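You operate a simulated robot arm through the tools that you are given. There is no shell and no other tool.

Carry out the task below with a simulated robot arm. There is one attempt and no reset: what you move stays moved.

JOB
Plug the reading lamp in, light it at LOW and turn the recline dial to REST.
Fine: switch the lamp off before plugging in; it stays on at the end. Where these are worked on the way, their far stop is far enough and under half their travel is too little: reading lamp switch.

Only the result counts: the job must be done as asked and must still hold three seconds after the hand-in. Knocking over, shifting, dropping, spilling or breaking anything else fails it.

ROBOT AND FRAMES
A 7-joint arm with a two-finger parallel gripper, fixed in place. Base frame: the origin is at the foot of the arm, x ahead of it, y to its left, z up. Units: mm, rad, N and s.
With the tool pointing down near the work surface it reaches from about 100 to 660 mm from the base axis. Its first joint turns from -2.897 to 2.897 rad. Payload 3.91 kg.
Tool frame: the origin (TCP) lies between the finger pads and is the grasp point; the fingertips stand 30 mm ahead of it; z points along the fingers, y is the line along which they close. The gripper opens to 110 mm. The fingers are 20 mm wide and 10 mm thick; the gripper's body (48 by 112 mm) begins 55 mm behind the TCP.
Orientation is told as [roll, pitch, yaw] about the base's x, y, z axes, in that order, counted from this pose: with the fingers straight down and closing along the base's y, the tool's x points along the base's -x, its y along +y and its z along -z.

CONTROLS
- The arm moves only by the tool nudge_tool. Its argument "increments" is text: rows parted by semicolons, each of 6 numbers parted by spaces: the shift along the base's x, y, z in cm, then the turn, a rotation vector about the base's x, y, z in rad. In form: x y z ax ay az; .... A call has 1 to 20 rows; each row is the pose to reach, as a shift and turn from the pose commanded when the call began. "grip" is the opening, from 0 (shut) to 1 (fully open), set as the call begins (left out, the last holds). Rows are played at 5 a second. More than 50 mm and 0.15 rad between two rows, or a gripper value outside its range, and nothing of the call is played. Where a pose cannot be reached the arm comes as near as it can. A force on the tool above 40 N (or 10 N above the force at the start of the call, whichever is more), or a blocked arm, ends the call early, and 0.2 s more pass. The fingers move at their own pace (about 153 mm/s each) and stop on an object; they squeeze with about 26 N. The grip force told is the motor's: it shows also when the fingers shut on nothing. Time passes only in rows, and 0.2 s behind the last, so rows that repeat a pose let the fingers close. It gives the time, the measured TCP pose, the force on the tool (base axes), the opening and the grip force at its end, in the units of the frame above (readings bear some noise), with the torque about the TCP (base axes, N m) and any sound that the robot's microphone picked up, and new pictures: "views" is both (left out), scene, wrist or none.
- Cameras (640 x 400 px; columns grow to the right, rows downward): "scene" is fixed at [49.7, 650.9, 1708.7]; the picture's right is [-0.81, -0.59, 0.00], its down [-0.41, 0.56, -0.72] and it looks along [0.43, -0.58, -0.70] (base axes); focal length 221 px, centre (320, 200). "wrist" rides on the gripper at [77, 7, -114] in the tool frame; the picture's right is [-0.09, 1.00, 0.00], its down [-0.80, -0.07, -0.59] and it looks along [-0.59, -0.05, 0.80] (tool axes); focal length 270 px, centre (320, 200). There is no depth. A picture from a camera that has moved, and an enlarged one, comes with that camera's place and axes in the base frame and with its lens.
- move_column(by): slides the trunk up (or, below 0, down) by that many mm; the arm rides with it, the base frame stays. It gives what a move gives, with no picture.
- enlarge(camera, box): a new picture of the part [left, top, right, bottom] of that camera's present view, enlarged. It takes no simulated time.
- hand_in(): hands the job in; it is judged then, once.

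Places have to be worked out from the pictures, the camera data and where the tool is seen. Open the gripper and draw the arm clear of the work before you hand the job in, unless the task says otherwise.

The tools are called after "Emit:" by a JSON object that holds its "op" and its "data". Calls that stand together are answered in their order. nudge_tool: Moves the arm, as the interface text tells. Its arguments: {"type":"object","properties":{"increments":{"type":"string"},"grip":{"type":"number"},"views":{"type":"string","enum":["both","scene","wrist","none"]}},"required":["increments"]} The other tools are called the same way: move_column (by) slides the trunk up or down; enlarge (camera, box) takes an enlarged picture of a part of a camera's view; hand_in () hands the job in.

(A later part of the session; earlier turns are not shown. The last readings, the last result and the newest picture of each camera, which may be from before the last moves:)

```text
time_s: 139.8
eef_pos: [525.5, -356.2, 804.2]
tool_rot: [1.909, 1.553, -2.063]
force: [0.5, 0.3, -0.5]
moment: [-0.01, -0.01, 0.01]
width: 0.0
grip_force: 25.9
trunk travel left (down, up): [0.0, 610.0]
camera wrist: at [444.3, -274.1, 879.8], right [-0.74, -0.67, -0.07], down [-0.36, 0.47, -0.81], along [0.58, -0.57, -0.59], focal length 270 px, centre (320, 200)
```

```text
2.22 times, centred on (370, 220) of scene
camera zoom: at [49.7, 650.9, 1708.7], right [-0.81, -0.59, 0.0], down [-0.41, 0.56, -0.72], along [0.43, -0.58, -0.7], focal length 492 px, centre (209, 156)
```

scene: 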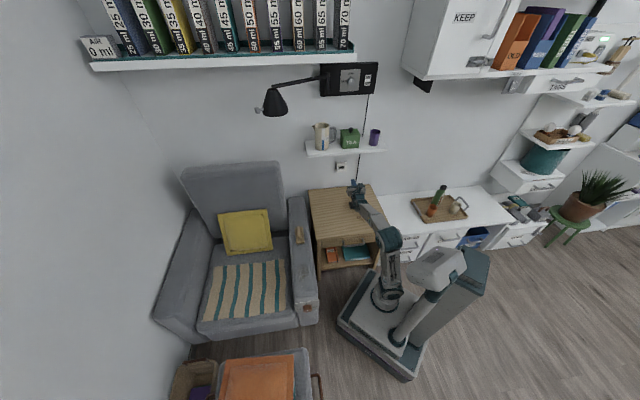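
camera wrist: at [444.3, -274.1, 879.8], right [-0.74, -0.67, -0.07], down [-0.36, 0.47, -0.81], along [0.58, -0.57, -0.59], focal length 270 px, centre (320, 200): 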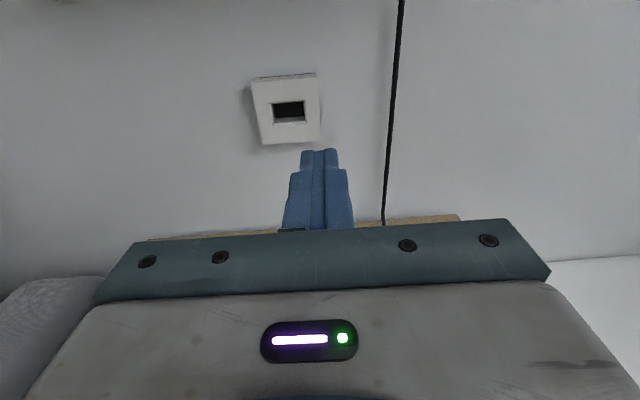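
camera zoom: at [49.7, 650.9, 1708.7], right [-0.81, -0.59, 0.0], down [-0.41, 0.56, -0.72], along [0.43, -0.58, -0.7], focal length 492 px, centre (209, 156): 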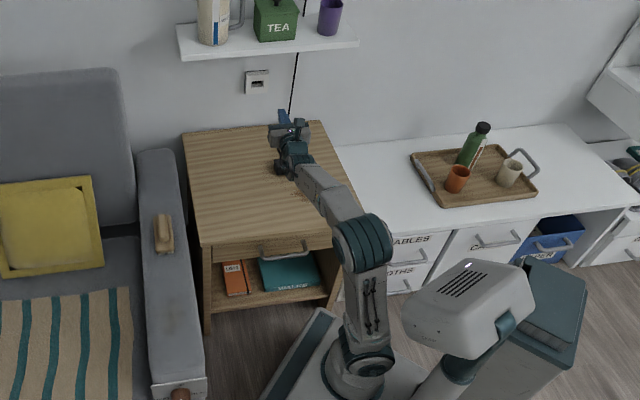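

Now the elbow is upright with the camera on top. I'll fix a small yaw error (0.045 rad), raise the trunk 150, drop back to socket height with a 60° tilt, and test forward reach.

Emit:
{"op": "nudge_tool", "data": {"increments": "-1 1 0 0.012 -0.012 0.045; -3 3 0 0.012 -0.012 0.045; -3 3 0 0.012 -0.012 0.045", "grip": 0, "views": "none"}}

Emit:
{"op": "move_column", "data": {"by": 150}}

Emit:
{"op": "nudge_tool", "data": {"increments": "0 0 -2 0.06 0.06 0; 0 0 -5 0.13 0.13 0; 0 0 -8 0.2 0.2 0; 0 0 -11 0.27 0.27 0; 0 0 -14 0.34 0.34 0; 0 0 -16 0.37 0.37 0; 2 -1.5 -16.3 0.37 0.37 0; 4.5 -4 -16.3 0.37 0.37 0; 7 -6.5 -16.3 0.37 0.37 0; 9.5 -9 -16.3 0.37 0.37 0; 11.5 -11 -16.3 0.37 0.37 0; 13 -12.5 -16.3 0.37 0.37 0; 14 -13.5 -16.3 0.37 0.37 0; 14 -13.5 -16.3 0.37 0.37 0", "grip": 0, "views": "both"}}

Emit:
{"op": "enlarge", "data": {"camera": "scene", "box": [320, 130, 420, 310]}}

```text
time_s: 140.6
eef_pos: [496.8, -327.6, 803.8]
tool_rot: [2.674, 1.568, -1.253]
force: [-0.1, -0.4, 0.3]
moment: [-0.01, -0.03, 0.01]
width: 0.0
grip_force: 25.6
trunk travel left (down, up): [0.0, 610.0]
```

```text
time_s: 142.3
eef_pos: [496.3, -326.6, 954.3]
tool_rot: [2.586, 1.565, -1.342]
force: [-0.9, 0.4, 0.9]
moment: [0.01, 0.02, -0.01]
width: 0.1
grip_force: 26.3
trunk travel left (down, up): [-150.0, 460.0]
```

```text
time_s: 145.3
eef_pos: [636.9, -463.8, 790.4]
tool_rot: [0.005, 1.05, 2.363]
force: [-0.2, -0.2, 0.1]
moment: [-0.02, 0.02, -0.01]
width: 0.3
grip_force: 25.8
trunk travel left (down, up): [-150.0, 460.0]
camera wrist: at [589.1, -423.9, 914.3], right [-0.73, -0.68, -0.07], down [-0.6, 0.69, -0.4], along [0.32, -0.25, -0.91], focal length 270 px, centre (320, 200)
```

scene: 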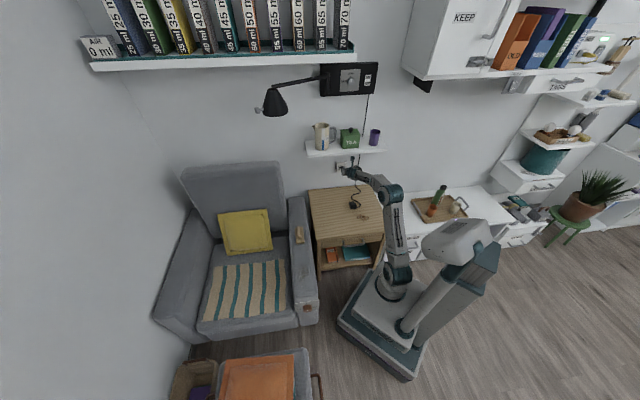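
wrist: 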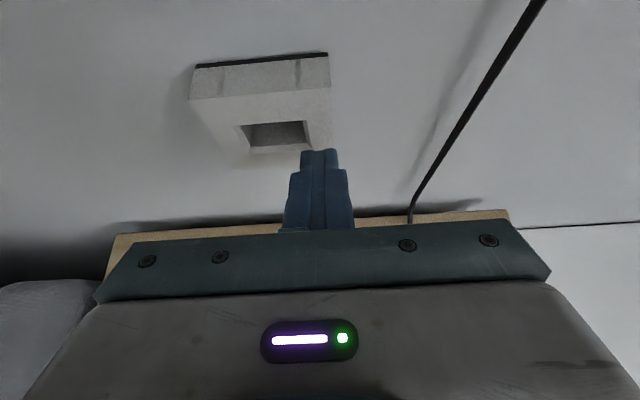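

```text
2.22 times, centred on (370, 220) of scene
camera zoom: at [49.7, 650.9, 1708.7], right [-0.81, -0.59, 0.0], down [-0.41, 0.56, -0.72], along [0.43, -0.58, -0.7], focal length 492 px, centre (209, 156)
```

zoom: 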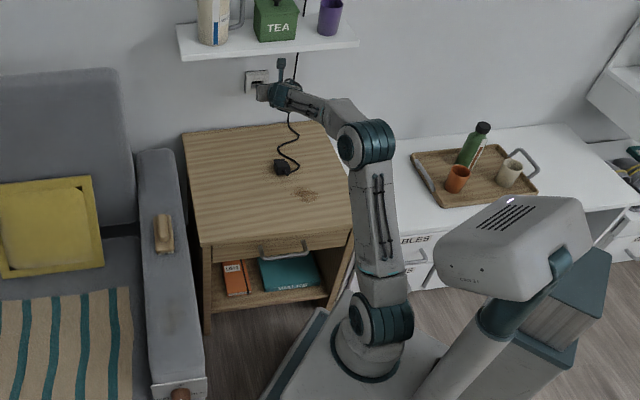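

Reach solved: d=778 with no limit. A quick check that d≈785, u≈149 is also reachable (tips still short of the socket face).

Emit:
{"op": "nudge_tool", "data": {"increments": "0.9 0.9 0 0 0 0; 1.9 1.9 0 0 0 0; 2.4 1.4 0 0 0 0; 2.4 1.4 0 0 0 0", "grip": 0, "views": "wrist"}}

```text
time_s: 146.3
eef_pos: [659.7, -448.0, 791.4]
tool_rot: [0.005, 1.052, 2.363]
force: [1.0, 1.1, 0.1]
moment: [-0.03, -0.02, -0.01]
width: 0.0
grip_force: 25.4
trunk travel left (down, up): [-150.0, 460.0]
camera wrist: at [612.8, -408.9, 914.5], right [-0.73, -0.68, -0.07], down [-0.6, 0.69, -0.4], along [0.32, -0.25, -0.91], focal length 270 px, centre (320, 200)
```

wrist: 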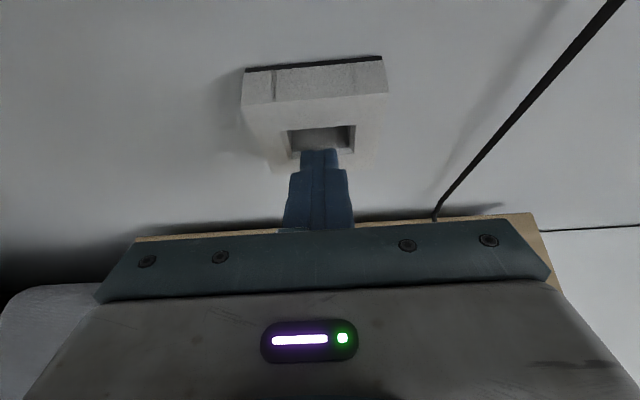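

Good, the socket is reachable. Now back to the plug: retract to above and behind it.

Emit:
{"op": "nudge_tool", "data": {"increments": "-3 2.8 0 0 0 0; -6 5.4 0 0 0 -0.008; -9 7.5 -1 0 0 -0.008; -12 9.6 -2.5 0 0 -0.008; -15 11.6 -4.5 0 0 -0.008; -18 13.6 -6.5 0 0 -0.008; -20.5 15.2 -8 0 0 -0.008; -21.8 16.1 -9 0 0 -0.008; -21.8 16.1 -9 0 0 -0.008", "grip": 0.52, "views": "both"}}

Emit:
{"op": "enlarge", "data": {"camera": "wrist", "box": [240, 80, 400, 210]}}

```text
time_s: 148.3
eef_pos: [443.5, -286.5, 700.5]
tool_rot: [0.005, 1.052, 2.356]
force: [-0.4, -0.7, 0.9]
moment: [0.0, 0.01, 0.01]
width: 57.2
grip_force: 0.0
trunk travel left (down, up): [-150.0, 460.0]
camera wrist: at [395.1, -247.6, 823.7], right [-0.74, -0.67, -0.07], down [-0.59, 0.7, -0.4], along [0.32, -0.25, -0.91], focal length 270 px, centre (320, 200)
```

scene: 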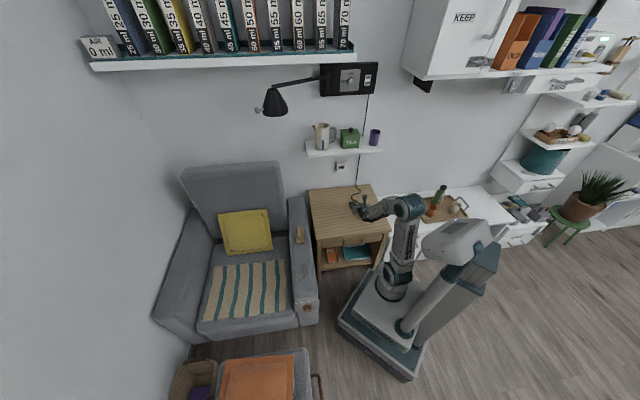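
wrist: 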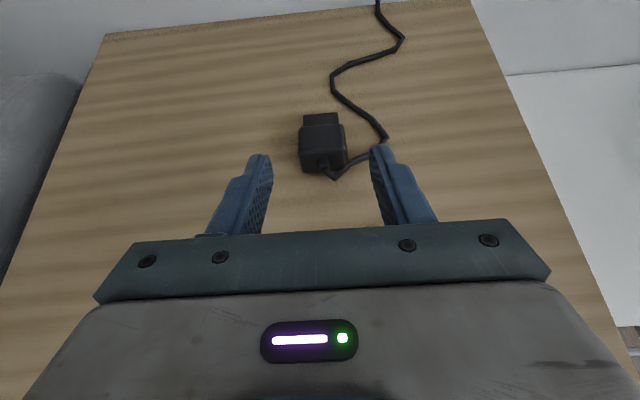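

```text
3.08 times, centred on (320, 145) of wrist
camera zoom: at [395.1, -247.6, 823.7], right [-0.74, -0.67, -0.07], down [-0.59, 0.7, -0.4], along [0.32, -0.25, -0.91], focal length 832 px, centre (320, 369)
```

zoom: 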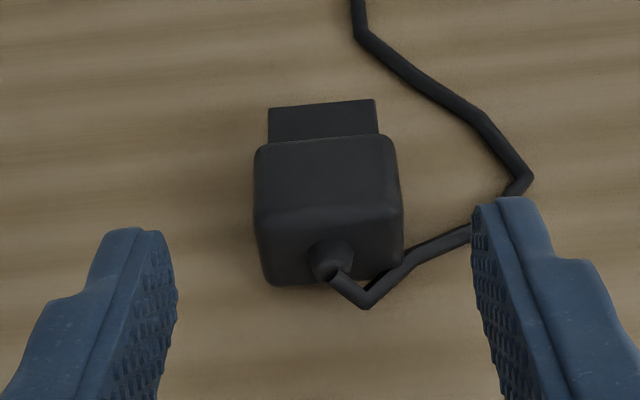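

The plug is where I left it (body d≈584–609, u≈110.8). Descending to straddle it.

Emit:
{"op": "nudge_tool", "data": {"increments": "1.2 -1.2 -1.9 0 0 0; 2.4 -2.4 -3.7 0 0 0; 3.6 -3.6 -5.5 0 0 0; 4.4 -4.4 -6.7 0 0 0; 4.75 -4.75 -7.2 0 0 0; 4.75 -4.75 -7.2 0 0 0", "grip": 0.52, "views": "wrist"}}

Emit:
{"op": "enlarge", "data": {"camera": "wrist", "box": [240, 90, 400, 220]}}

```text
time_s: 149.7
eef_pos: [489.9, -335.0, 630.1]
tool_rot: [0.005, 1.05, 2.354]
force: [-0.6, 0.0, -0.1]
moment: [-0.03, 0.01, -0.01]
width: 57.1
grip_force: 0.1
trunk travel left (down, up): [-150.0, 460.0]
camera wrist: at [442.9, -295.0, 753.3], right [-0.74, -0.67, -0.07], down [-0.59, 0.7, -0.4], along [0.32, -0.25, -0.91], focal length 270 px, centre (320, 200)
```

wrist: 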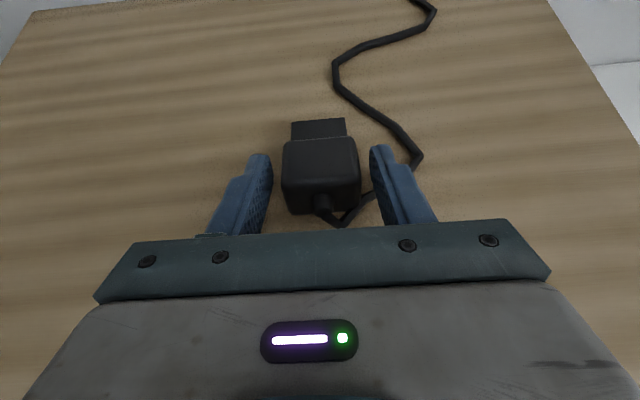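

```text
3.08 times, centred on (320, 155) of wrist
camera zoom: at [442.9, -295.0, 753.3], right [-0.74, -0.67, -0.07], down [-0.59, 0.7, -0.4], along [0.32, -0.25, -0.91], focal length 832 px, centre (320, 338)
```

zoom: 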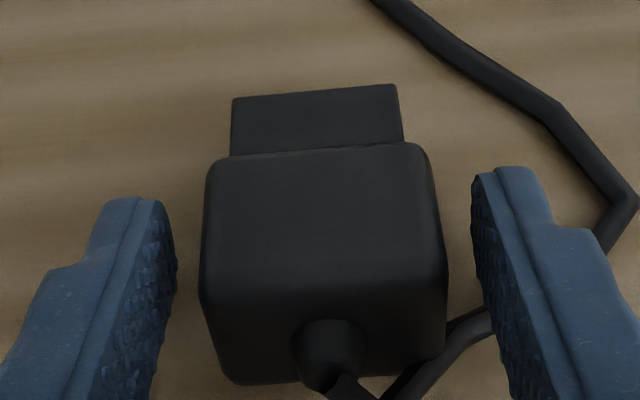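

Same relative position as the successful grasp. Closing and lifting slowly.

Emit:
{"op": "nudge_tool", "data": {"increments": "0 0 0 0 0 0; 0 0 0 0 0 0; 0 0 0 0 0 0; 0 0 0 0 0 0; 0 0 0.1 0 0 0; 0 0 0.3 0 0 0; 0 0 0.6 0 0 0; 0 0 1 0 0 0; 0 0 1.6 0 0 0; 0 0 2.3 0 0 0; 0 0 3.1 0 0 0; 0 0 4 0 0 0; 0 0 5 0 0 0; 0 0 6 0 0 0; 0 0 7 0 0 0; 0 0 8 0 0 0; 0 0 9 0 0 0; 0 0 9.5 0 0 0; 0 0 9.5 0 0 0", "grip": 0, "views": "wrist"}}

Emit:
{"op": "enlarge", "data": {"camera": "wrist", "box": [240, 90, 400, 220]}}

```text
time_s: 153.7
eef_pos: [491.7, -334.8, 723.7]
tool_rot: [0.005, 1.051, 2.357]
force: [-0.2, 0.6, -0.9]
moment: [0.04, -0.02, 0.01]
width: 41.5
grip_force: 25.9
trunk travel left (down, up): [-150.0, 460.0]
camera wrist: at [443.0, -294.9, 847.1], right [-0.74, -0.67, -0.07], down [-0.59, 0.7, -0.4], along [0.32, -0.25, -0.91], focal length 270 px, centre (320, 200)
```

wrist: 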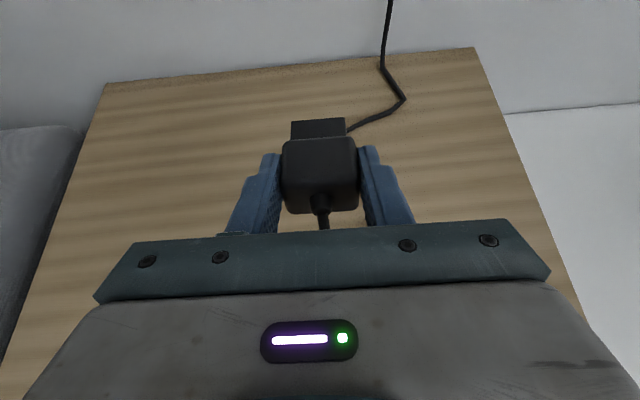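

```text
3.08 times, centred on (320, 155) of wrist
camera zoom: at [443.0, -294.9, 847.1], right [-0.74, -0.67, -0.07], down [-0.59, 0.7, -0.4], along [0.32, -0.25, -0.91], focal length 832 px, centre (320, 338)
```

zoom: 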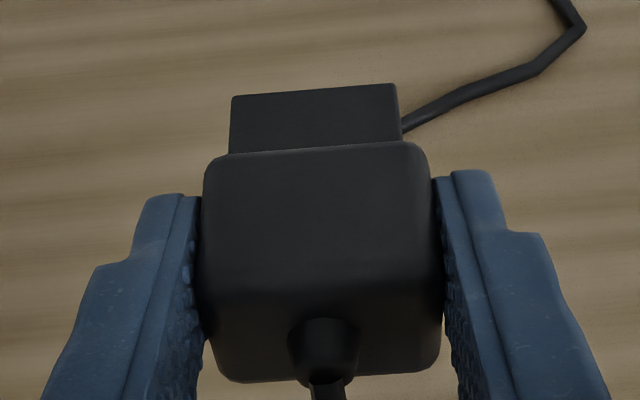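

Held well. Moving to the pre-insertion point, about 45 mm in front of the socket.

Emit:
{"op": "nudge_tool", "data": {"increments": "0.5 -0.3 0.8 0 0 0; 1.5 -0.9 1.8 0 0 0; 2.8 -1.6 3 0 0 0; 4.2 -2.4 4.2 0 0 0; 5.6 -3.2 5.3 0 0 0; 7 -4 6.2 0 0 0; 8.4 -4.8 6.7 0 0 0; 9.8 -5.6 6.8 0 0 0; 11.2 -6.4 6.8 0 0 0; 12.2 -7 6.8 0 0 0; 12.6 -7.2 6.8 0 0 0; 12.6 -7.2 6.8 0 0 0", "grip": 0}}

Emit:
{"op": "enlarge", "data": {"camera": "scene", "box": [330, 150, 370, 180]}}

Emit:
{"op": "enlarge", "data": {"camera": "wrist", "box": [240, 40, 400, 220]}}

```text
time_s: 156.3
eef_pos: [616.1, -405.4, 790.8]
tool_rot: [0.006, 1.052, 2.355]
force: [0.1, -0.5, -0.8]
moment: [0.0, 0.02, 0.0]
width: 41.4
grip_force: 25.5
trunk travel left (down, up): [-150.0, 460.0]
camera wrist: at [569.3, -366.2, 914.7], right [-0.74, -0.67, -0.07], down [-0.59, 0.7, -0.4], along [0.32, -0.25, -0.91], focal length 270 px, centre (320, 200)
```

scene: 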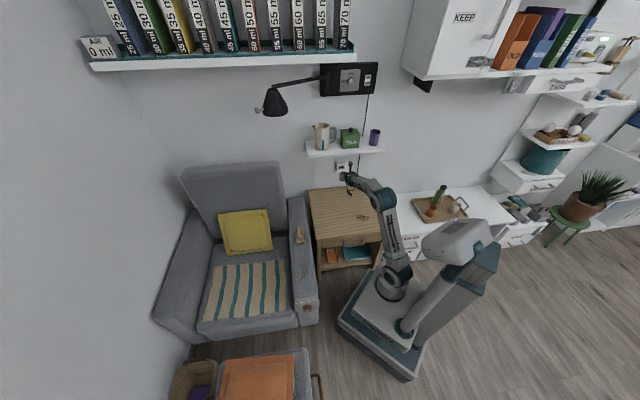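
wrist: 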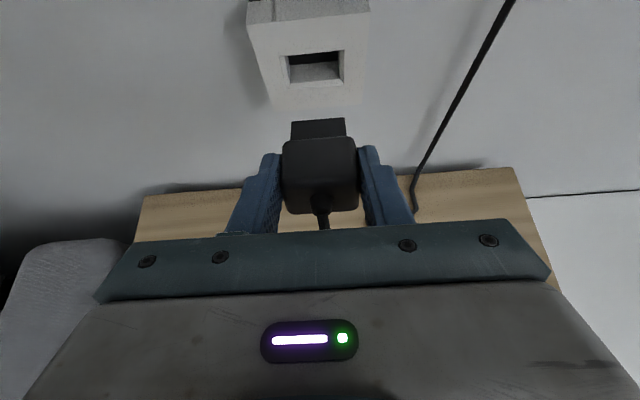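

```text
13.33 times, centred on (350, 165) of scene
camera zoom: at [49.7, 650.9, 1708.7], right [-0.81, -0.59, 0.0], down [-0.41, 0.56, -0.72], along [0.43, -0.58, -0.7], focal length 2950 px, centre (-80, 667)
```

zoom: 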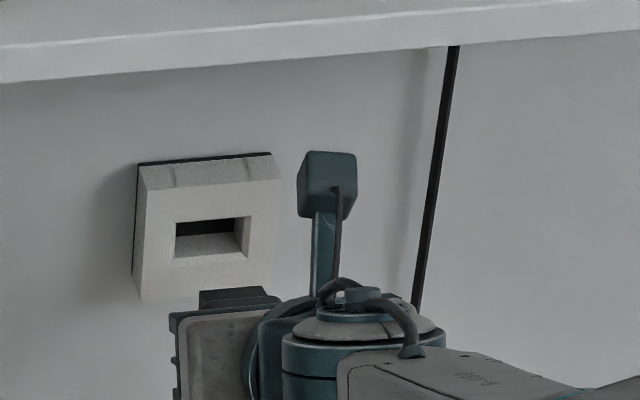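

```text
2.22 times, centred on (320, 130) of wrist
camera zoom: at [569.3, -366.2, 914.7], right [-0.74, -0.67, -0.07], down [-0.59, 0.7, -0.4], along [0.32, -0.25, -0.91], focal length 601 px, centre (320, 356)
```

zoom: 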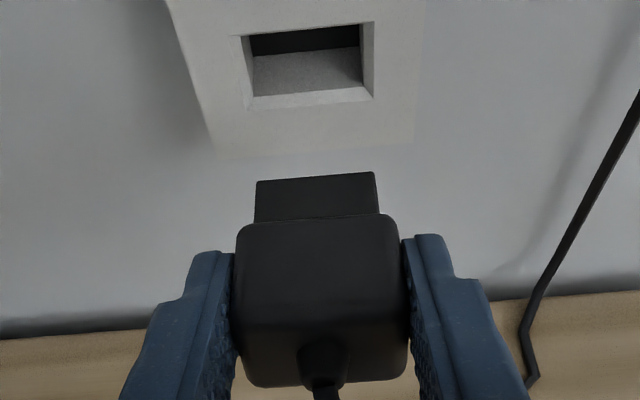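

Blade is about 1 mm right of slot centre. I need the blade's thickness to set height, so I'll zoom further.

Emit:
{"op": "enlarge", "data": {"camera": "scene", "box": [337, 158, 353, 174]}}

Emit:
{"op": "enlarge", "data": {"camera": "wrist", "box": [280, 110, 360, 160]}}

```text
16.00 times, centred on (345, 166) of scene
camera zoom: at [49.7, 650.9, 1708.7], right [-0.81, -0.59, 0.0], down [-0.41, 0.56, -0.72], along [0.43, -0.58, -0.7], focal length 3540 px, centre (-80, 744)
```

zoom: 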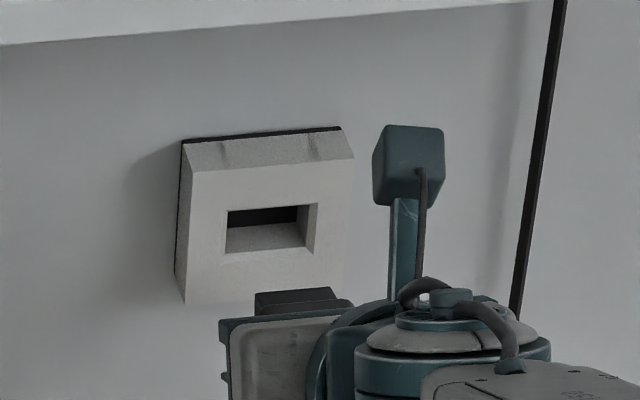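

```text
8.00 times, centred on (320, 135) of wrist
camera zoom: at [569.3, -366.2, 914.7], right [-0.74, -0.67, -0.07], down [-0.59, 0.7, -0.4], along [0.32, -0.25, -0.91], focal length 2162 px, centre (320, 720)
```

zoom: 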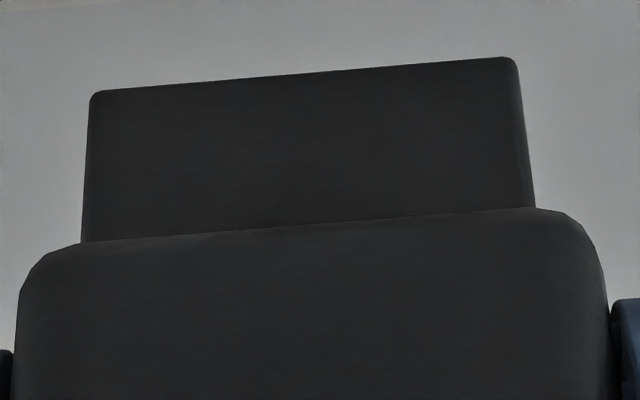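

I'll tilt the tool up temporarily so the scene camera sees the blade's side face and its thickness.

Emit:
{"op": "nudge_tool", "data": {"increments": "-0.7 0.7 0 -0.06 -0.06 0; -1.4 1.4 0 -0.14 -0.14 0; -2 2 0 -0.22 -0.22 0; -2.5 2.5 0 -0.3 -0.3 0; -3 3 0 -0.37 -0.37 0; -3 3 0 -0.44 -0.44 0; -3 3 0 -0.44 -0.44 0", "grip": 0, "views": "wrist"}}

Emit:
{"op": "enlarge", "data": {"camera": "scene", "box": [337, 158, 361, 176]}}

```text
time_s: 157.9
eef_pos: [586.0, -376.7, 791.0]
tool_rot: [-3.13, 1.466, -0.777]
force: [0.7, 0.5, -0.3]
moment: [-0.02, 0.06, 0.0]
width: 41.2
grip_force: 25.9
out of reach, approached as far as the arm can: row 1
trunk travel left (down, up): [-150.0, 460.0]
camera wrist: at [495.2, -293.6, 855.6], right [-0.7, -0.71, -0.09], down [-0.31, 0.41, -0.86], along [0.64, -0.58, -0.5], focal length 270 px, centre (320, 200)
```

wrist: 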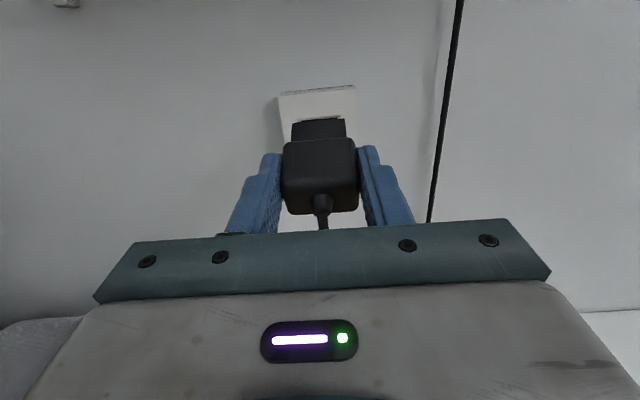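

```text
16.00 times, centred on (349, 167) of scene
camera zoom: at [49.7, 650.9, 1708.7], right [-0.81, -0.59, 0.0], down [-0.41, 0.56, -0.72], along [0.43, -0.58, -0.7], focal length 3540 px, centre (-144, 728)
```

zoom: 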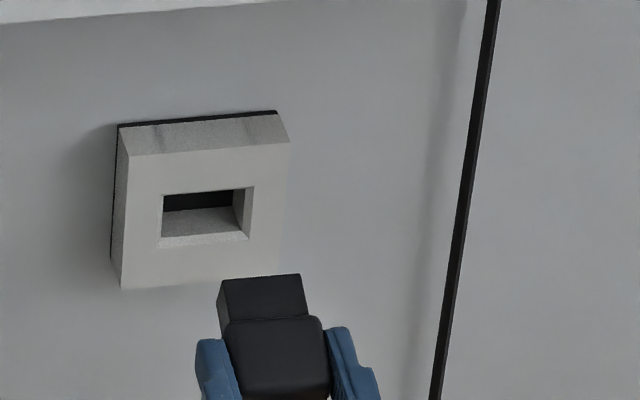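

The blade's side is visible and looks fairly thick. Zooming closer to measure.

Emit:
{"op": "enlarge", "data": {"camera": "scene", "box": [348, 168, 360, 176]}}

Emit:
{"op": "enlarge", "data": {"camera": "scene", "box": [344, 174, 356, 182]}}

```text
16.00 times, centred on (354, 172) of scene
camera zoom: at [49.7, 650.9, 1708.7], right [-0.81, -0.59, 0.0], down [-0.41, 0.56, -0.72], along [0.43, -0.58, -0.7], focal length 3540 px, centre (-224, 648)
```

zoom: 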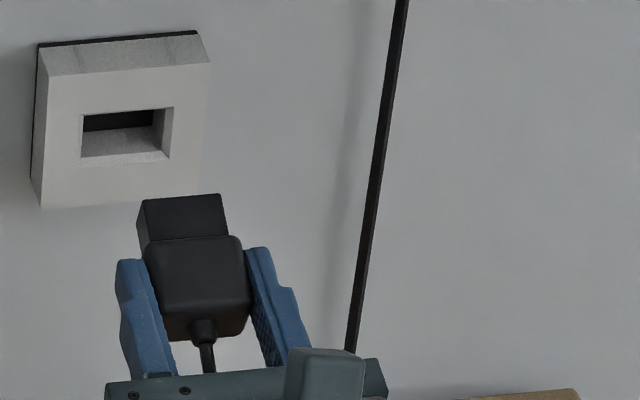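

```text
16.00 times, centred on (350, 178) of scene
camera zoom: at [49.7, 650.9, 1708.7], right [-0.81, -0.59, 0.0], down [-0.41, 0.56, -0.72], along [0.43, -0.58, -0.7], focal length 3540 px, centre (-160, 552)
```

zoom: 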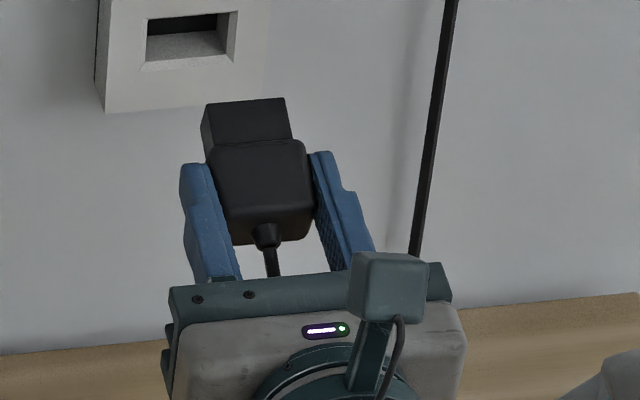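

The blade is about 17 mm thick, so its centre is about 17 mm below the TCP. I need to raise about 6 mm and shift 1 mm left. Tilting back, correcting, and advancing to about 10 mm before the face.

Emit:
{"op": "nudge_tool", "data": {"increments": "0 0 0.1 0.07 0.07 0; 0.3 -0.3 0.2 0.14 0.14 0; 0.8 -0.8 0.3 0.21 0.21 0; 1.3 -1.3 0.4 0.28 0.28 0; 2 -2 0.5 0.35 0.35 0; 2.6 -2.5 0.58 0.4 0.4 0; 3.07 -2.93 0.58 0.44 0.44 0; 3.7 -3.56 0.58 0.44 0.44 0; 4.4 -4.26 0.58 0.44 0.44 0; 5.1 -4.96 0.58 0.44 0.44 0; 5.6 -5.46 0.58 0.44 0.44 0; 5.6 -5.46 0.58 0.44 0.44 0", "grip": 0, "views": "wrist"}}

Emit:
{"op": "enlarge", "data": {"camera": "scene", "box": [337, 158, 361, 176]}}

Emit:
{"op": "enlarge", "data": {"camera": "wrist", "box": [240, 60, 400, 190]}}

```text
time_s: 160.5
eef_pos: [642.8, -431.5, 796.8]
tool_rot: [0.003, 1.052, 2.354]
force: [0.3, 0.0, -0.5]
moment: [0.04, 0.0, 0.01]
width: 41.2
grip_force: 25.4
out of reach, approached as far as the arm can: row 7
trunk travel left (down, up): [-150.0, 460.0]
camera wrist: at [594.0, -391.9, 920.5], right [-0.74, -0.67, -0.07], down [-0.59, 0.7, -0.4], along [0.32, -0.25, -0.91], focal length 270 px, centre (320, 200)
```

wrist: 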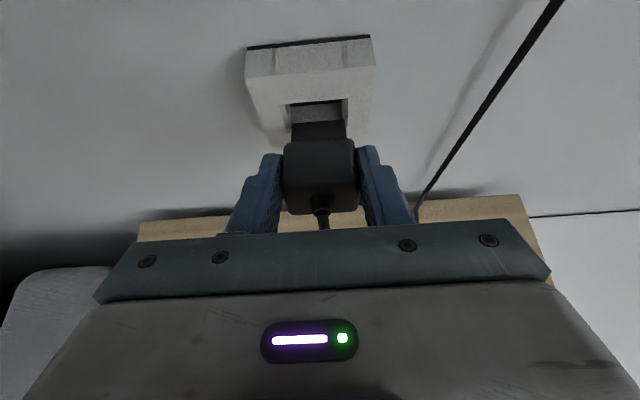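

```text
16.00 times, centred on (349, 167) of scene
camera zoom: at [49.7, 650.9, 1708.7], right [-0.81, -0.59, 0.0], down [-0.41, 0.56, -0.72], along [0.43, -0.58, -0.7], focal length 3540 px, centre (-144, 728)
```

zoom: 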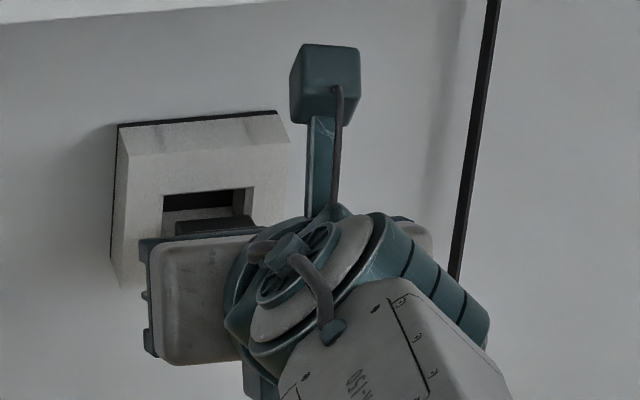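

```text
3.08 times, centred on (320, 125) of wrist
camera zoom: at [594.0, -391.9, 920.5], right [-0.74, -0.67, -0.07], down [-0.59, 0.7, -0.4], along [0.32, -0.25, -0.91], focal length 832 px, centre (320, 431)
```

zoom: 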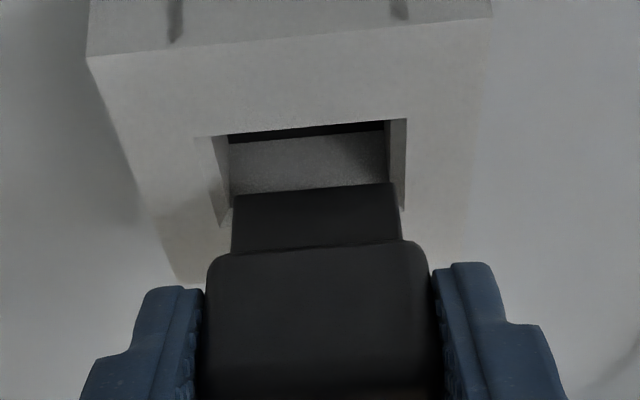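

Close now. Blade is about 1 mm right and 1 mm low; correcting and entering the slot gently by 18 mm.

Emit:
{"op": "nudge_tool", "data": {"increments": "0.07 0.07 0.1 0 0 0; 0.28 -0.14 0.1 0 0 0; 0.49 -0.35 0.1 0 0 0; 0.7 -0.56 0.1 0 0 0; 0.85 -0.71 0.1 0 0 0; 1 -0.86 0.1 0 0 0; 1.15 -1.01 0.1 0 0 0; 1.34 -1.2 0.1 0 0 0; 1.34 -1.2 0.1 0 0 0", "grip": 0, "views": "wrist"}}

Emit:
{"op": "enlarge", "data": {"camera": "wrist", "box": [240, 60, 400, 190]}}

Emit:
{"op": "enlarge", "data": {"camera": "scene", "box": [337, 158, 361, 176]}}

```text
time_s: 162.5
eef_pos: [655.6, -443.5, 800.6]
tool_rot: [0.004, 1.058, 2.355]
force: [2.5, 0.3, 13.2]
moment: [-0.47, -0.43, 0.04]
width: 41.7
grip_force: 26.5
trunk travel left (down, up): [-150.0, 460.0]
camera wrist: at [607.2, -403.2, 924.4], right [-0.74, -0.67, -0.07], down [-0.59, 0.7, -0.41], along [0.32, -0.26, -0.91], focal length 270 px, centre (320, 200)
```

wrist: 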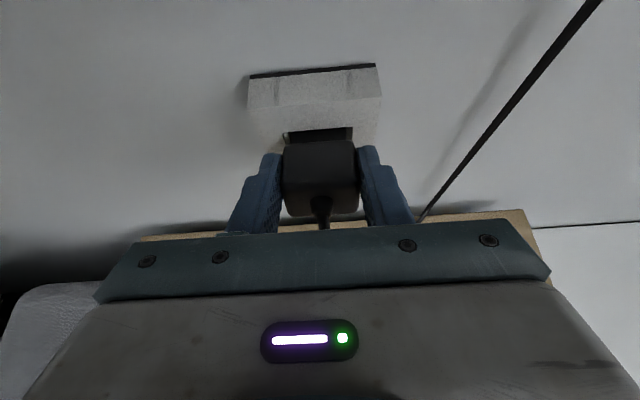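

```text
3.08 times, centred on (320, 125) of wrist
camera zoom: at [607.2, -403.2, 924.4], right [-0.74, -0.67, -0.07], down [-0.59, 0.7, -0.41], along [0.32, -0.26, -0.91], focal length 832 px, centre (320, 431)
```

zoom: 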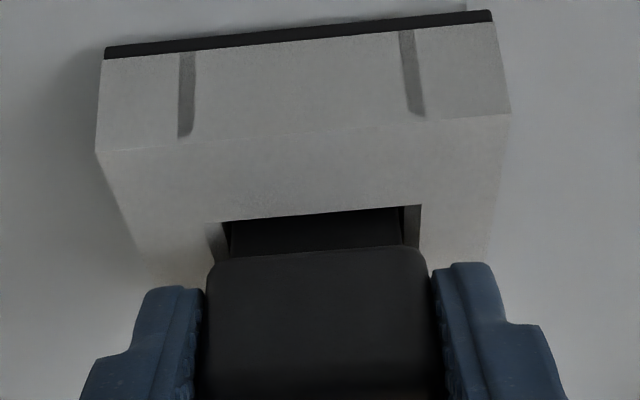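

```text
16.00 times, centred on (349, 167) of scene
camera zoom: at [49.7, 650.9, 1708.7], right [-0.81, -0.59, 0.0], down [-0.41, 0.56, -0.72], along [0.43, -0.58, -0.7], focal length 3540 px, centre (-144, 728)
```

zoom: 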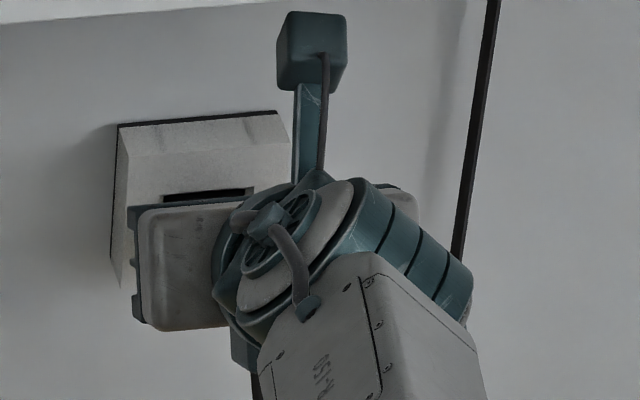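

The blade has entered and is riding up about 3 mm on the lower chamfer (z force +13 N). I'll raise the command by 3.5 mm and continue inserting.

Emit:
{"op": "nudge_tool", "data": {"increments": "0 0 0.2 0 0 0; 0 0 0.35 0 0 0; 0.14 -0.14 0.35 0 0 0; 0.28 -0.28 0.35 0 0 0; 0.42 -0.42 0.35 0 0 0; 0.56 -0.56 0.35 0 0 0; 0.56 -0.56 0.35 0 0 0", "grip": 0, "views": "wrist"}}

Emit:
{"op": "enlarge", "data": {"camera": "wrist", "box": [240, 60, 400, 190]}}

```text
time_s: 164.1
eef_pos: [660.3, -446.4, 802.0]
tool_rot: [0.004, 1.051, 2.356]
force: [-8.6, 7.9, -3.3]
moment: [0.11, 0.22, 0.0]
width: 41.6
grip_force: 25.6
trunk travel left (down, up): [-150.0, 460.0]
camera wrist: at [613.6, -408.2, 925.2], right [-0.74, -0.67, -0.07], down [-0.59, 0.7, -0.4], along [0.32, -0.25, -0.91], focal length 270 px, centre (320, 200)
```

wrist: 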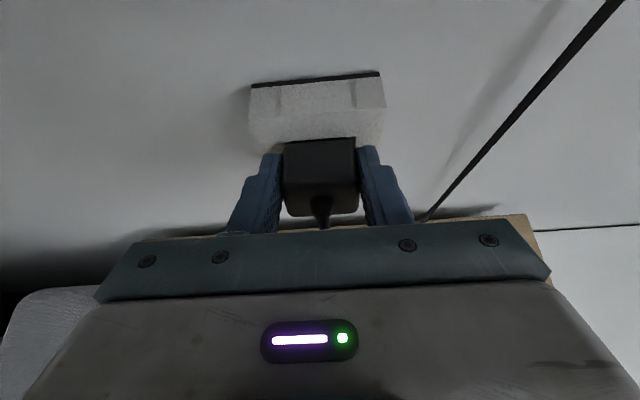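

```text
3.08 times, centred on (320, 125) of wrist
camera zoom: at [613.6, -408.2, 925.2], right [-0.74, -0.67, -0.07], down [-0.59, 0.7, -0.4], along [0.32, -0.25, -0.91], focal length 832 px, centre (320, 431)
```

zoom: 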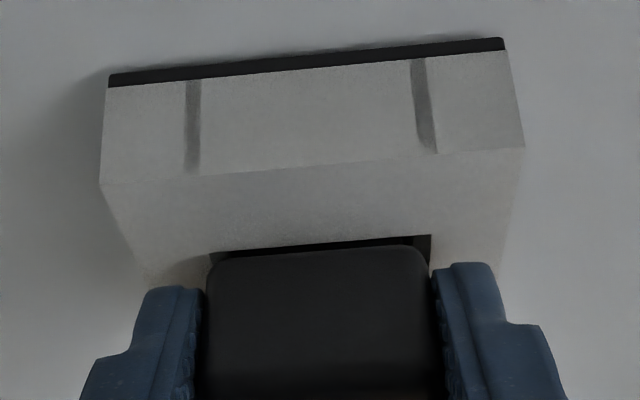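

The blade is seated about 12 mm with about 12 N of resistance. Continuing in small steps.

Emit:
{"op": "nudge_tool", "data": {"increments": "0.14 -0.14 0 0 0 0; 0.28 -0.28 0 0 0 0; 0.42 -0.42 0 0 0 0; 0.56 -0.56 0 0 0 0; 0.7 -0.7 0 0 0 0; 0.7 -0.7 0 0 0 0", "grip": 0, "views": "wrist"}}

Emit:
{"op": "enlarge", "data": {"camera": "wrist", "box": [240, 60, 400, 190]}}

```text
time_s: 165.1
eef_pos: [665.5, -450.7, 803.7]
tool_rot: [0.001, 1.049, 2.354]
force: [-16.8, 16.9, 3.2]
moment: [-0.25, -0.15, 0.32]
width: 41.4
grip_force: 25.9
trunk travel left (down, up): [-150.0, 460.0]
stopped in row 4: the force on the tool passed its limit at 44 N (the readings are from after the stop); the commanded pose is now the measured one
camera wrist: at [617.3, -411.7, 926.2], right [-0.74, -0.67, -0.08], down [-0.59, 0.7, -0.4], along [0.32, -0.25, -0.91], focal length 270 px, centre (320, 200)
```

wrist: 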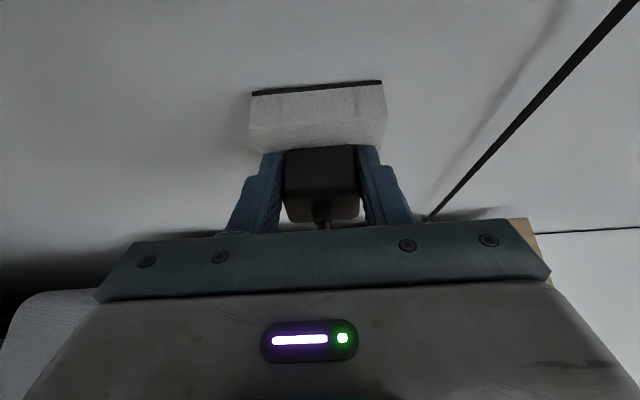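

```text
3.08 times, centred on (320, 125) of wrist
camera zoom: at [617.3, -411.7, 926.2], right [-0.74, -0.67, -0.08], down [-0.59, 0.7, -0.4], along [0.32, -0.25, -0.91], focal length 832 px, centre (320, 431)
```

zoom: 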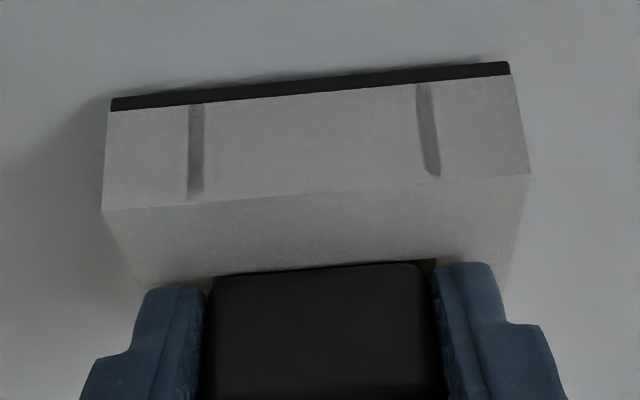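

The fingertips have reached the socket face and the plug slid back slightly in the grip, with about 12 mm inserted. I'll release gently and check that the plug stays, then push it home from behind.

Emit:
{"op": "nudge_tool", "data": {"increments": "0 0 0 0 0 0; 0 0 0 0 0 0; 0 0 0 0 0 0", "grip": 0.52, "views": "wrist"}}

Emit:
{"op": "enlarge", "data": {"camera": "wrist", "box": [240, 90, 400, 220]}}

```text
time_s: 166.0
eef_pos: [662.0, -453.3, 802.1]
tool_rot: [0.01, 1.049, 2.356]
force: [-27.5, 6.9, 5.4]
moment: [0.17, -0.1, 0.24]
width: 50.0
grip_force: 0.1
trunk travel left (down, up): [-150.0, 460.0]
stopped in row 3: the force on the tool passed its limit at 40 N (the readings are from after the stop); the commanded pose is now the measured one
camera wrist: at [614.9, -413.8, 926.3], right [-0.74, -0.67, -0.07], down [-0.59, 0.7, -0.4], along [0.32, -0.25, -0.91], focal length 270 px, centre (320, 200)
```

wrist: 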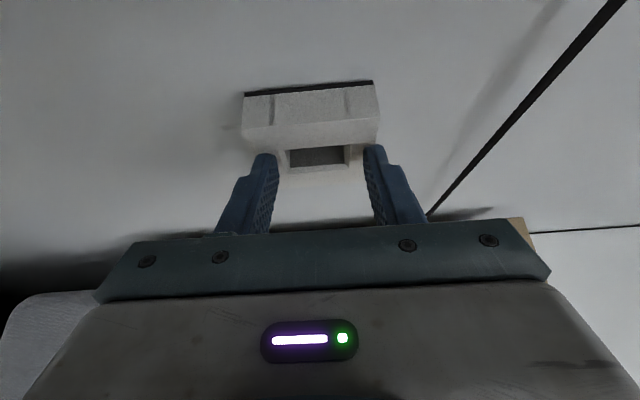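

```text
3.08 times, centred on (320, 155) of wrist
camera zoom: at [614.9, -413.8, 926.3], right [-0.74, -0.67, -0.07], down [-0.59, 0.7, -0.4], along [0.32, -0.25, -0.91], focal length 832 px, centre (320, 338)
```

zoom: 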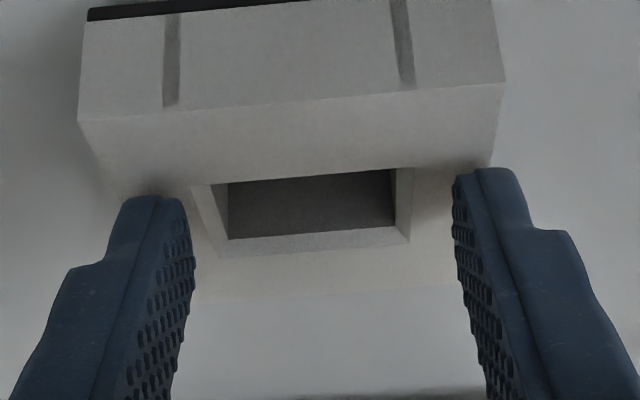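

The plug dropped out on release. I'll find where it landed.

Emit:
{"op": "nudge_tool", "data": {"increments": "-2 2 0 0 0 0; -5 5 0 0 0 0; -8.5 8.5 0 0 0 0; -12 12 0 0 0 0; -15 15 0 0 0 0; -15 15 0 0 0 0", "grip": 0.52, "views": "both"}}

Emit:
{"op": "enlarge", "data": {"camera": "scene", "box": [320, 150, 400, 230]}}

```text
time_s: 167.4
eef_pos: [513.7, -301.2, 801.4]
tool_rot: [0.008, 1.046, 2.359]
force: [-0.4, -0.1, 0.4]
moment: [0.0, 0.0, 0.0]
width: 57.6
grip_force: 0.0
trunk travel left (down, up): [-150.0, 460.0]
camera wrist: at [466.9, -262.3, 924.4], right [-0.74, -0.67, -0.07], down [-0.6, 0.7, -0.4], along [0.32, -0.25, -0.92], focal length 270 px, centre (320, 200)
```

scene: 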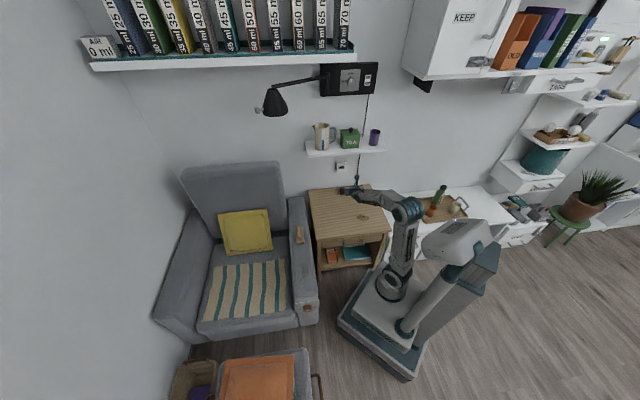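
wrist: 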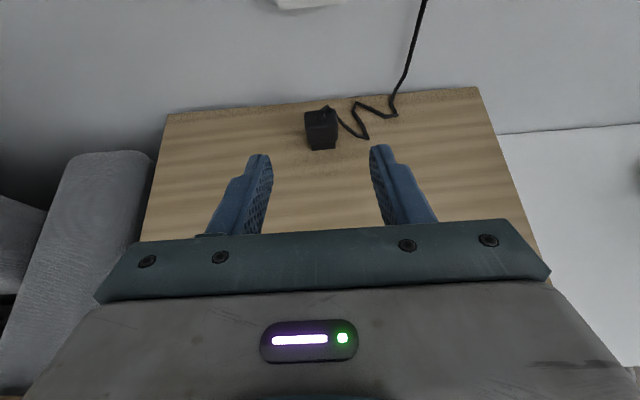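

```text
5.00 times, centred on (360, 190) of scene
camera zoom: at [49.7, 650.9, 1708.7], right [-0.81, -0.59, 0.0], down [-0.41, 0.56, -0.72], along [0.43, -0.58, -0.7], focal length 1106 px, centre (120, 250)
```

zoom: 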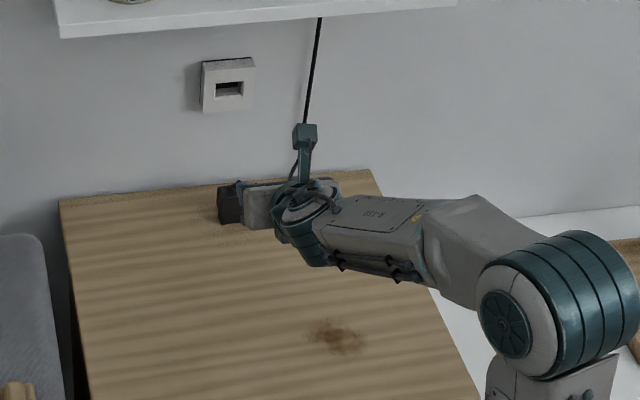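

It landed on the table near the back edge. Zooming in on its pose.

Emit:
{"op": "enlarge", "data": {"camera": "wrist", "box": [270, 80, 390, 170]}}

Emit:
{"op": "enlarge", "data": {"camera": "scene", "box": [330, 175, 360, 200]}}

```text
4.44 times, centred on (330, 125) of wrist
camera zoom: at [466.9, -262.3, 924.4], right [-0.74, -0.67, -0.07], down [-0.6, 0.7, -0.4], along [0.32, -0.25, -0.92], focal length 1201 px, centre (276, 533)
```

zoom: 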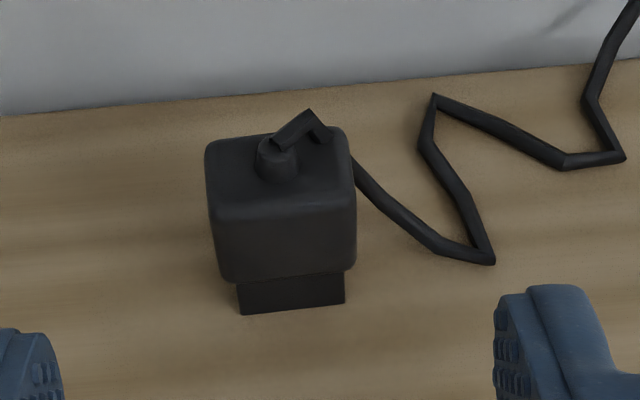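

```text
16.00 times, centred on (345, 188) of scene
camera zoom: at [49.7, 650.9, 1708.7], right [-0.81, -0.59, 0.0], down [-0.41, 0.56, -0.72], along [0.43, -0.58, -0.7], focal length 3540 px, centre (-80, 400)
```

zoom: 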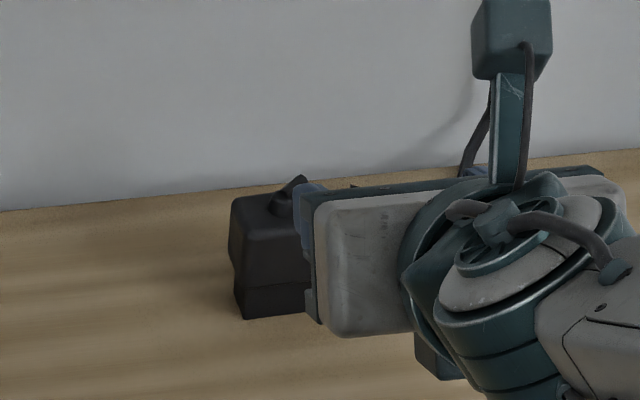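

The plug is standing upright on its blade at about d=750, u=155, aligned with the wall. That is useful: I can move it closer, then regrasp it from above with the blade along the tool axis, which gives a much stronger grip for insertion. Approaching it now.

Emit:
{"op": "nudge_tool", "data": {"increments": "1.7 -1.5 -2.7 0 0 0; 3.4 -3 -5.4 0 0 0; 5 -4.6 -8.1 0 0 0; 6.7 -6.1 -10.8 0 0 0; 8.3 -7.6 -13.4 0 0 0; 8.3 -7.6 -13.4 0 0 0", "grip": 0.55, "views": "wrist"}}

Emit:
{"op": "enlarge", "data": {"camera": "wrist", "box": [240, 60, 400, 190]}}

```text
time_s: 168.8
eef_pos: [600.3, -379.2, 668.7]
tool_rot: [0.005, 1.048, 2.356]
force: [-0.2, 0.1, -1.2]
moment: [0.0, 0.0, 0.03]
width: 60.4
grip_force: 0.0
trunk travel left (down, up): [-150.0, 460.0]
camera wrist: at [552.3, -340.3, 790.9], right [-0.74, -0.67, -0.07], down [-0.59, 0.7, -0.4], along [0.32, -0.25, -0.91], focal length 270 px, centre (320, 200)
```

wrist: 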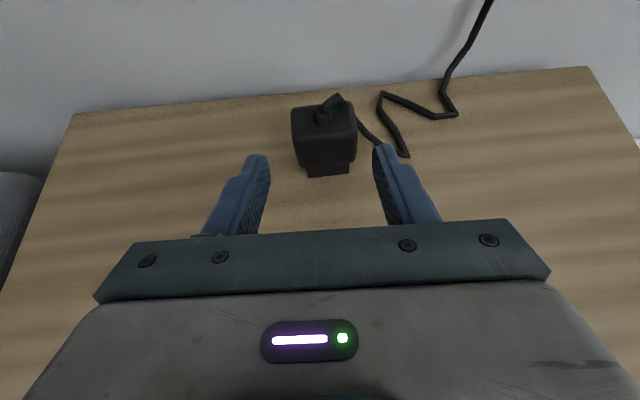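

```text
3.08 times, centred on (320, 125) of wrist
camera zoom: at [552.3, -340.3, 790.9], right [-0.74, -0.67, -0.07], down [-0.59, 0.7, -0.4], along [0.32, -0.25, -0.91], focal length 832 px, centre (320, 431)
```

zoom: 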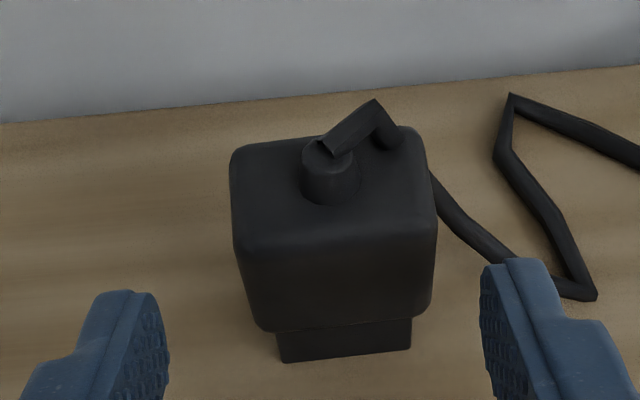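

Plug body is centred near d=748, u=153, z=634. Shifting 3 mm right and moving in to straddle it.

Emit:
{"op": "nudge_tool", "data": {"increments": "0.4 -0.9 -0.7 0 0 0; 1.3 -1.8 -1.5 0 0 0; 2.2 -2.7 -2.3 0 0 0; 3.1 -3.5 -3 0 0 0; 3.7 -4.1 -3.5 0 0 0; 3.7 -4.1 -3.5 0 0 0", "grip": 0.55, "views": "wrist"}}

Emit:
{"op": "enlarge", "data": {"camera": "wrist", "box": [240, 90, 400, 220]}}

```text
time_s: 170.2
eef_pos: [635.7, -418.0, 633.7]
tool_rot: [0.007, 1.047, 2.358]
force: [0.2, -0.4, 0.3]
moment: [0.0, 0.01, 0.01]
width: 60.5
grip_force: 0.0
trunk travel left (down, up): [-150.0, 460.0]
camera wrist: at [589.1, -379.2, 756.0], right [-0.74, -0.67, -0.07], down [-0.59, 0.7, -0.4], along [0.32, -0.25, -0.92], focal length 270 px, centre (320, 200)
```

wrist: 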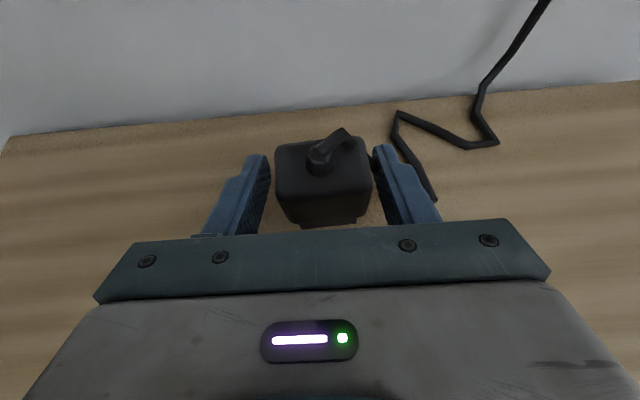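

```text
3.08 times, centred on (320, 155) of wrist
camera zoom: at [589.1, -379.2, 756.0], right [-0.74, -0.67, -0.07], down [-0.59, 0.7, -0.4], along [0.32, -0.25, -0.92], focal length 832 px, centre (320, 338)
```

zoom: 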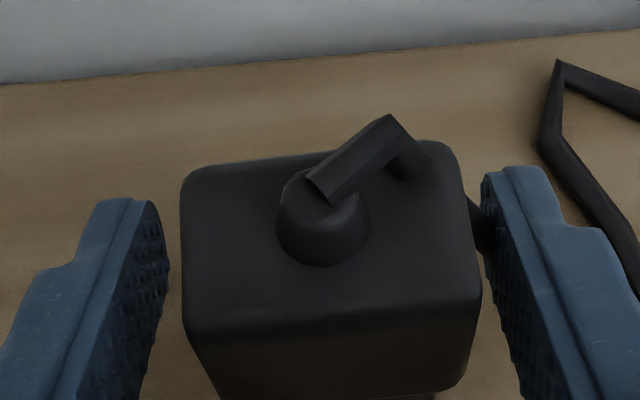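

The body is between the fingers. Closing, lifting a little, and carrying it back toward the robot, keeping it upright.

Emit:
{"op": "nudge_tool", "data": {"increments": "0 0 0 0 0 0; 0 0 0 0 0 0; 0 0 0 0 0 0; 0 0 0 0 0 0; 0 0 0.2 0 0 0; 0 0 0.6 0 0 0; 0 0 1.2 0 0 0; 0 0 2 0 0 0; 0 0 2.8 0 0 0; 0 0 3 0 0 0", "grip": 0, "views": "wrist"}}

Emit:
{"op": "enlarge", "data": {"camera": "wrist", "box": [240, 90, 400, 220]}}

```text
time_s: 172.4
eef_pos: [636.5, -419.1, 662.5]
tool_rot: [0.008, 1.047, 2.359]
force: [0.0, -0.6, -0.5]
moment: [0.02, 0.0, 0.0]
width: 41.7
grip_force: 26.0
trunk travel left (down, up): [-150.0, 460.0]
camera wrist: at [588.8, -379.7, 785.1], right [-0.74, -0.67, -0.07], down [-0.6, 0.7, -0.4], along [0.32, -0.25, -0.92], focal length 270 px, centre (320, 200)
```

wrist: 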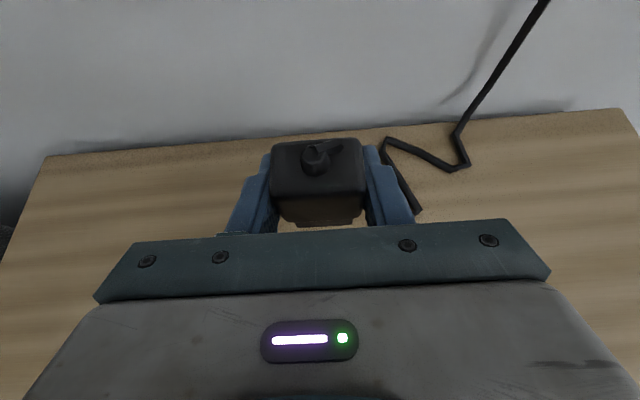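

```text
3.08 times, centred on (320, 155) of wrist
camera zoom: at [588.8, -379.7, 785.1], right [-0.74, -0.67, -0.07], down [-0.6, 0.7, -0.4], along [0.32, -0.25, -0.92], focal length 832 px, centre (320, 338)
```

zoom: 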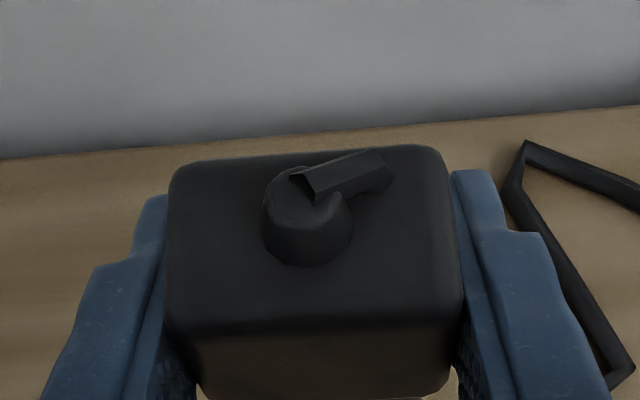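

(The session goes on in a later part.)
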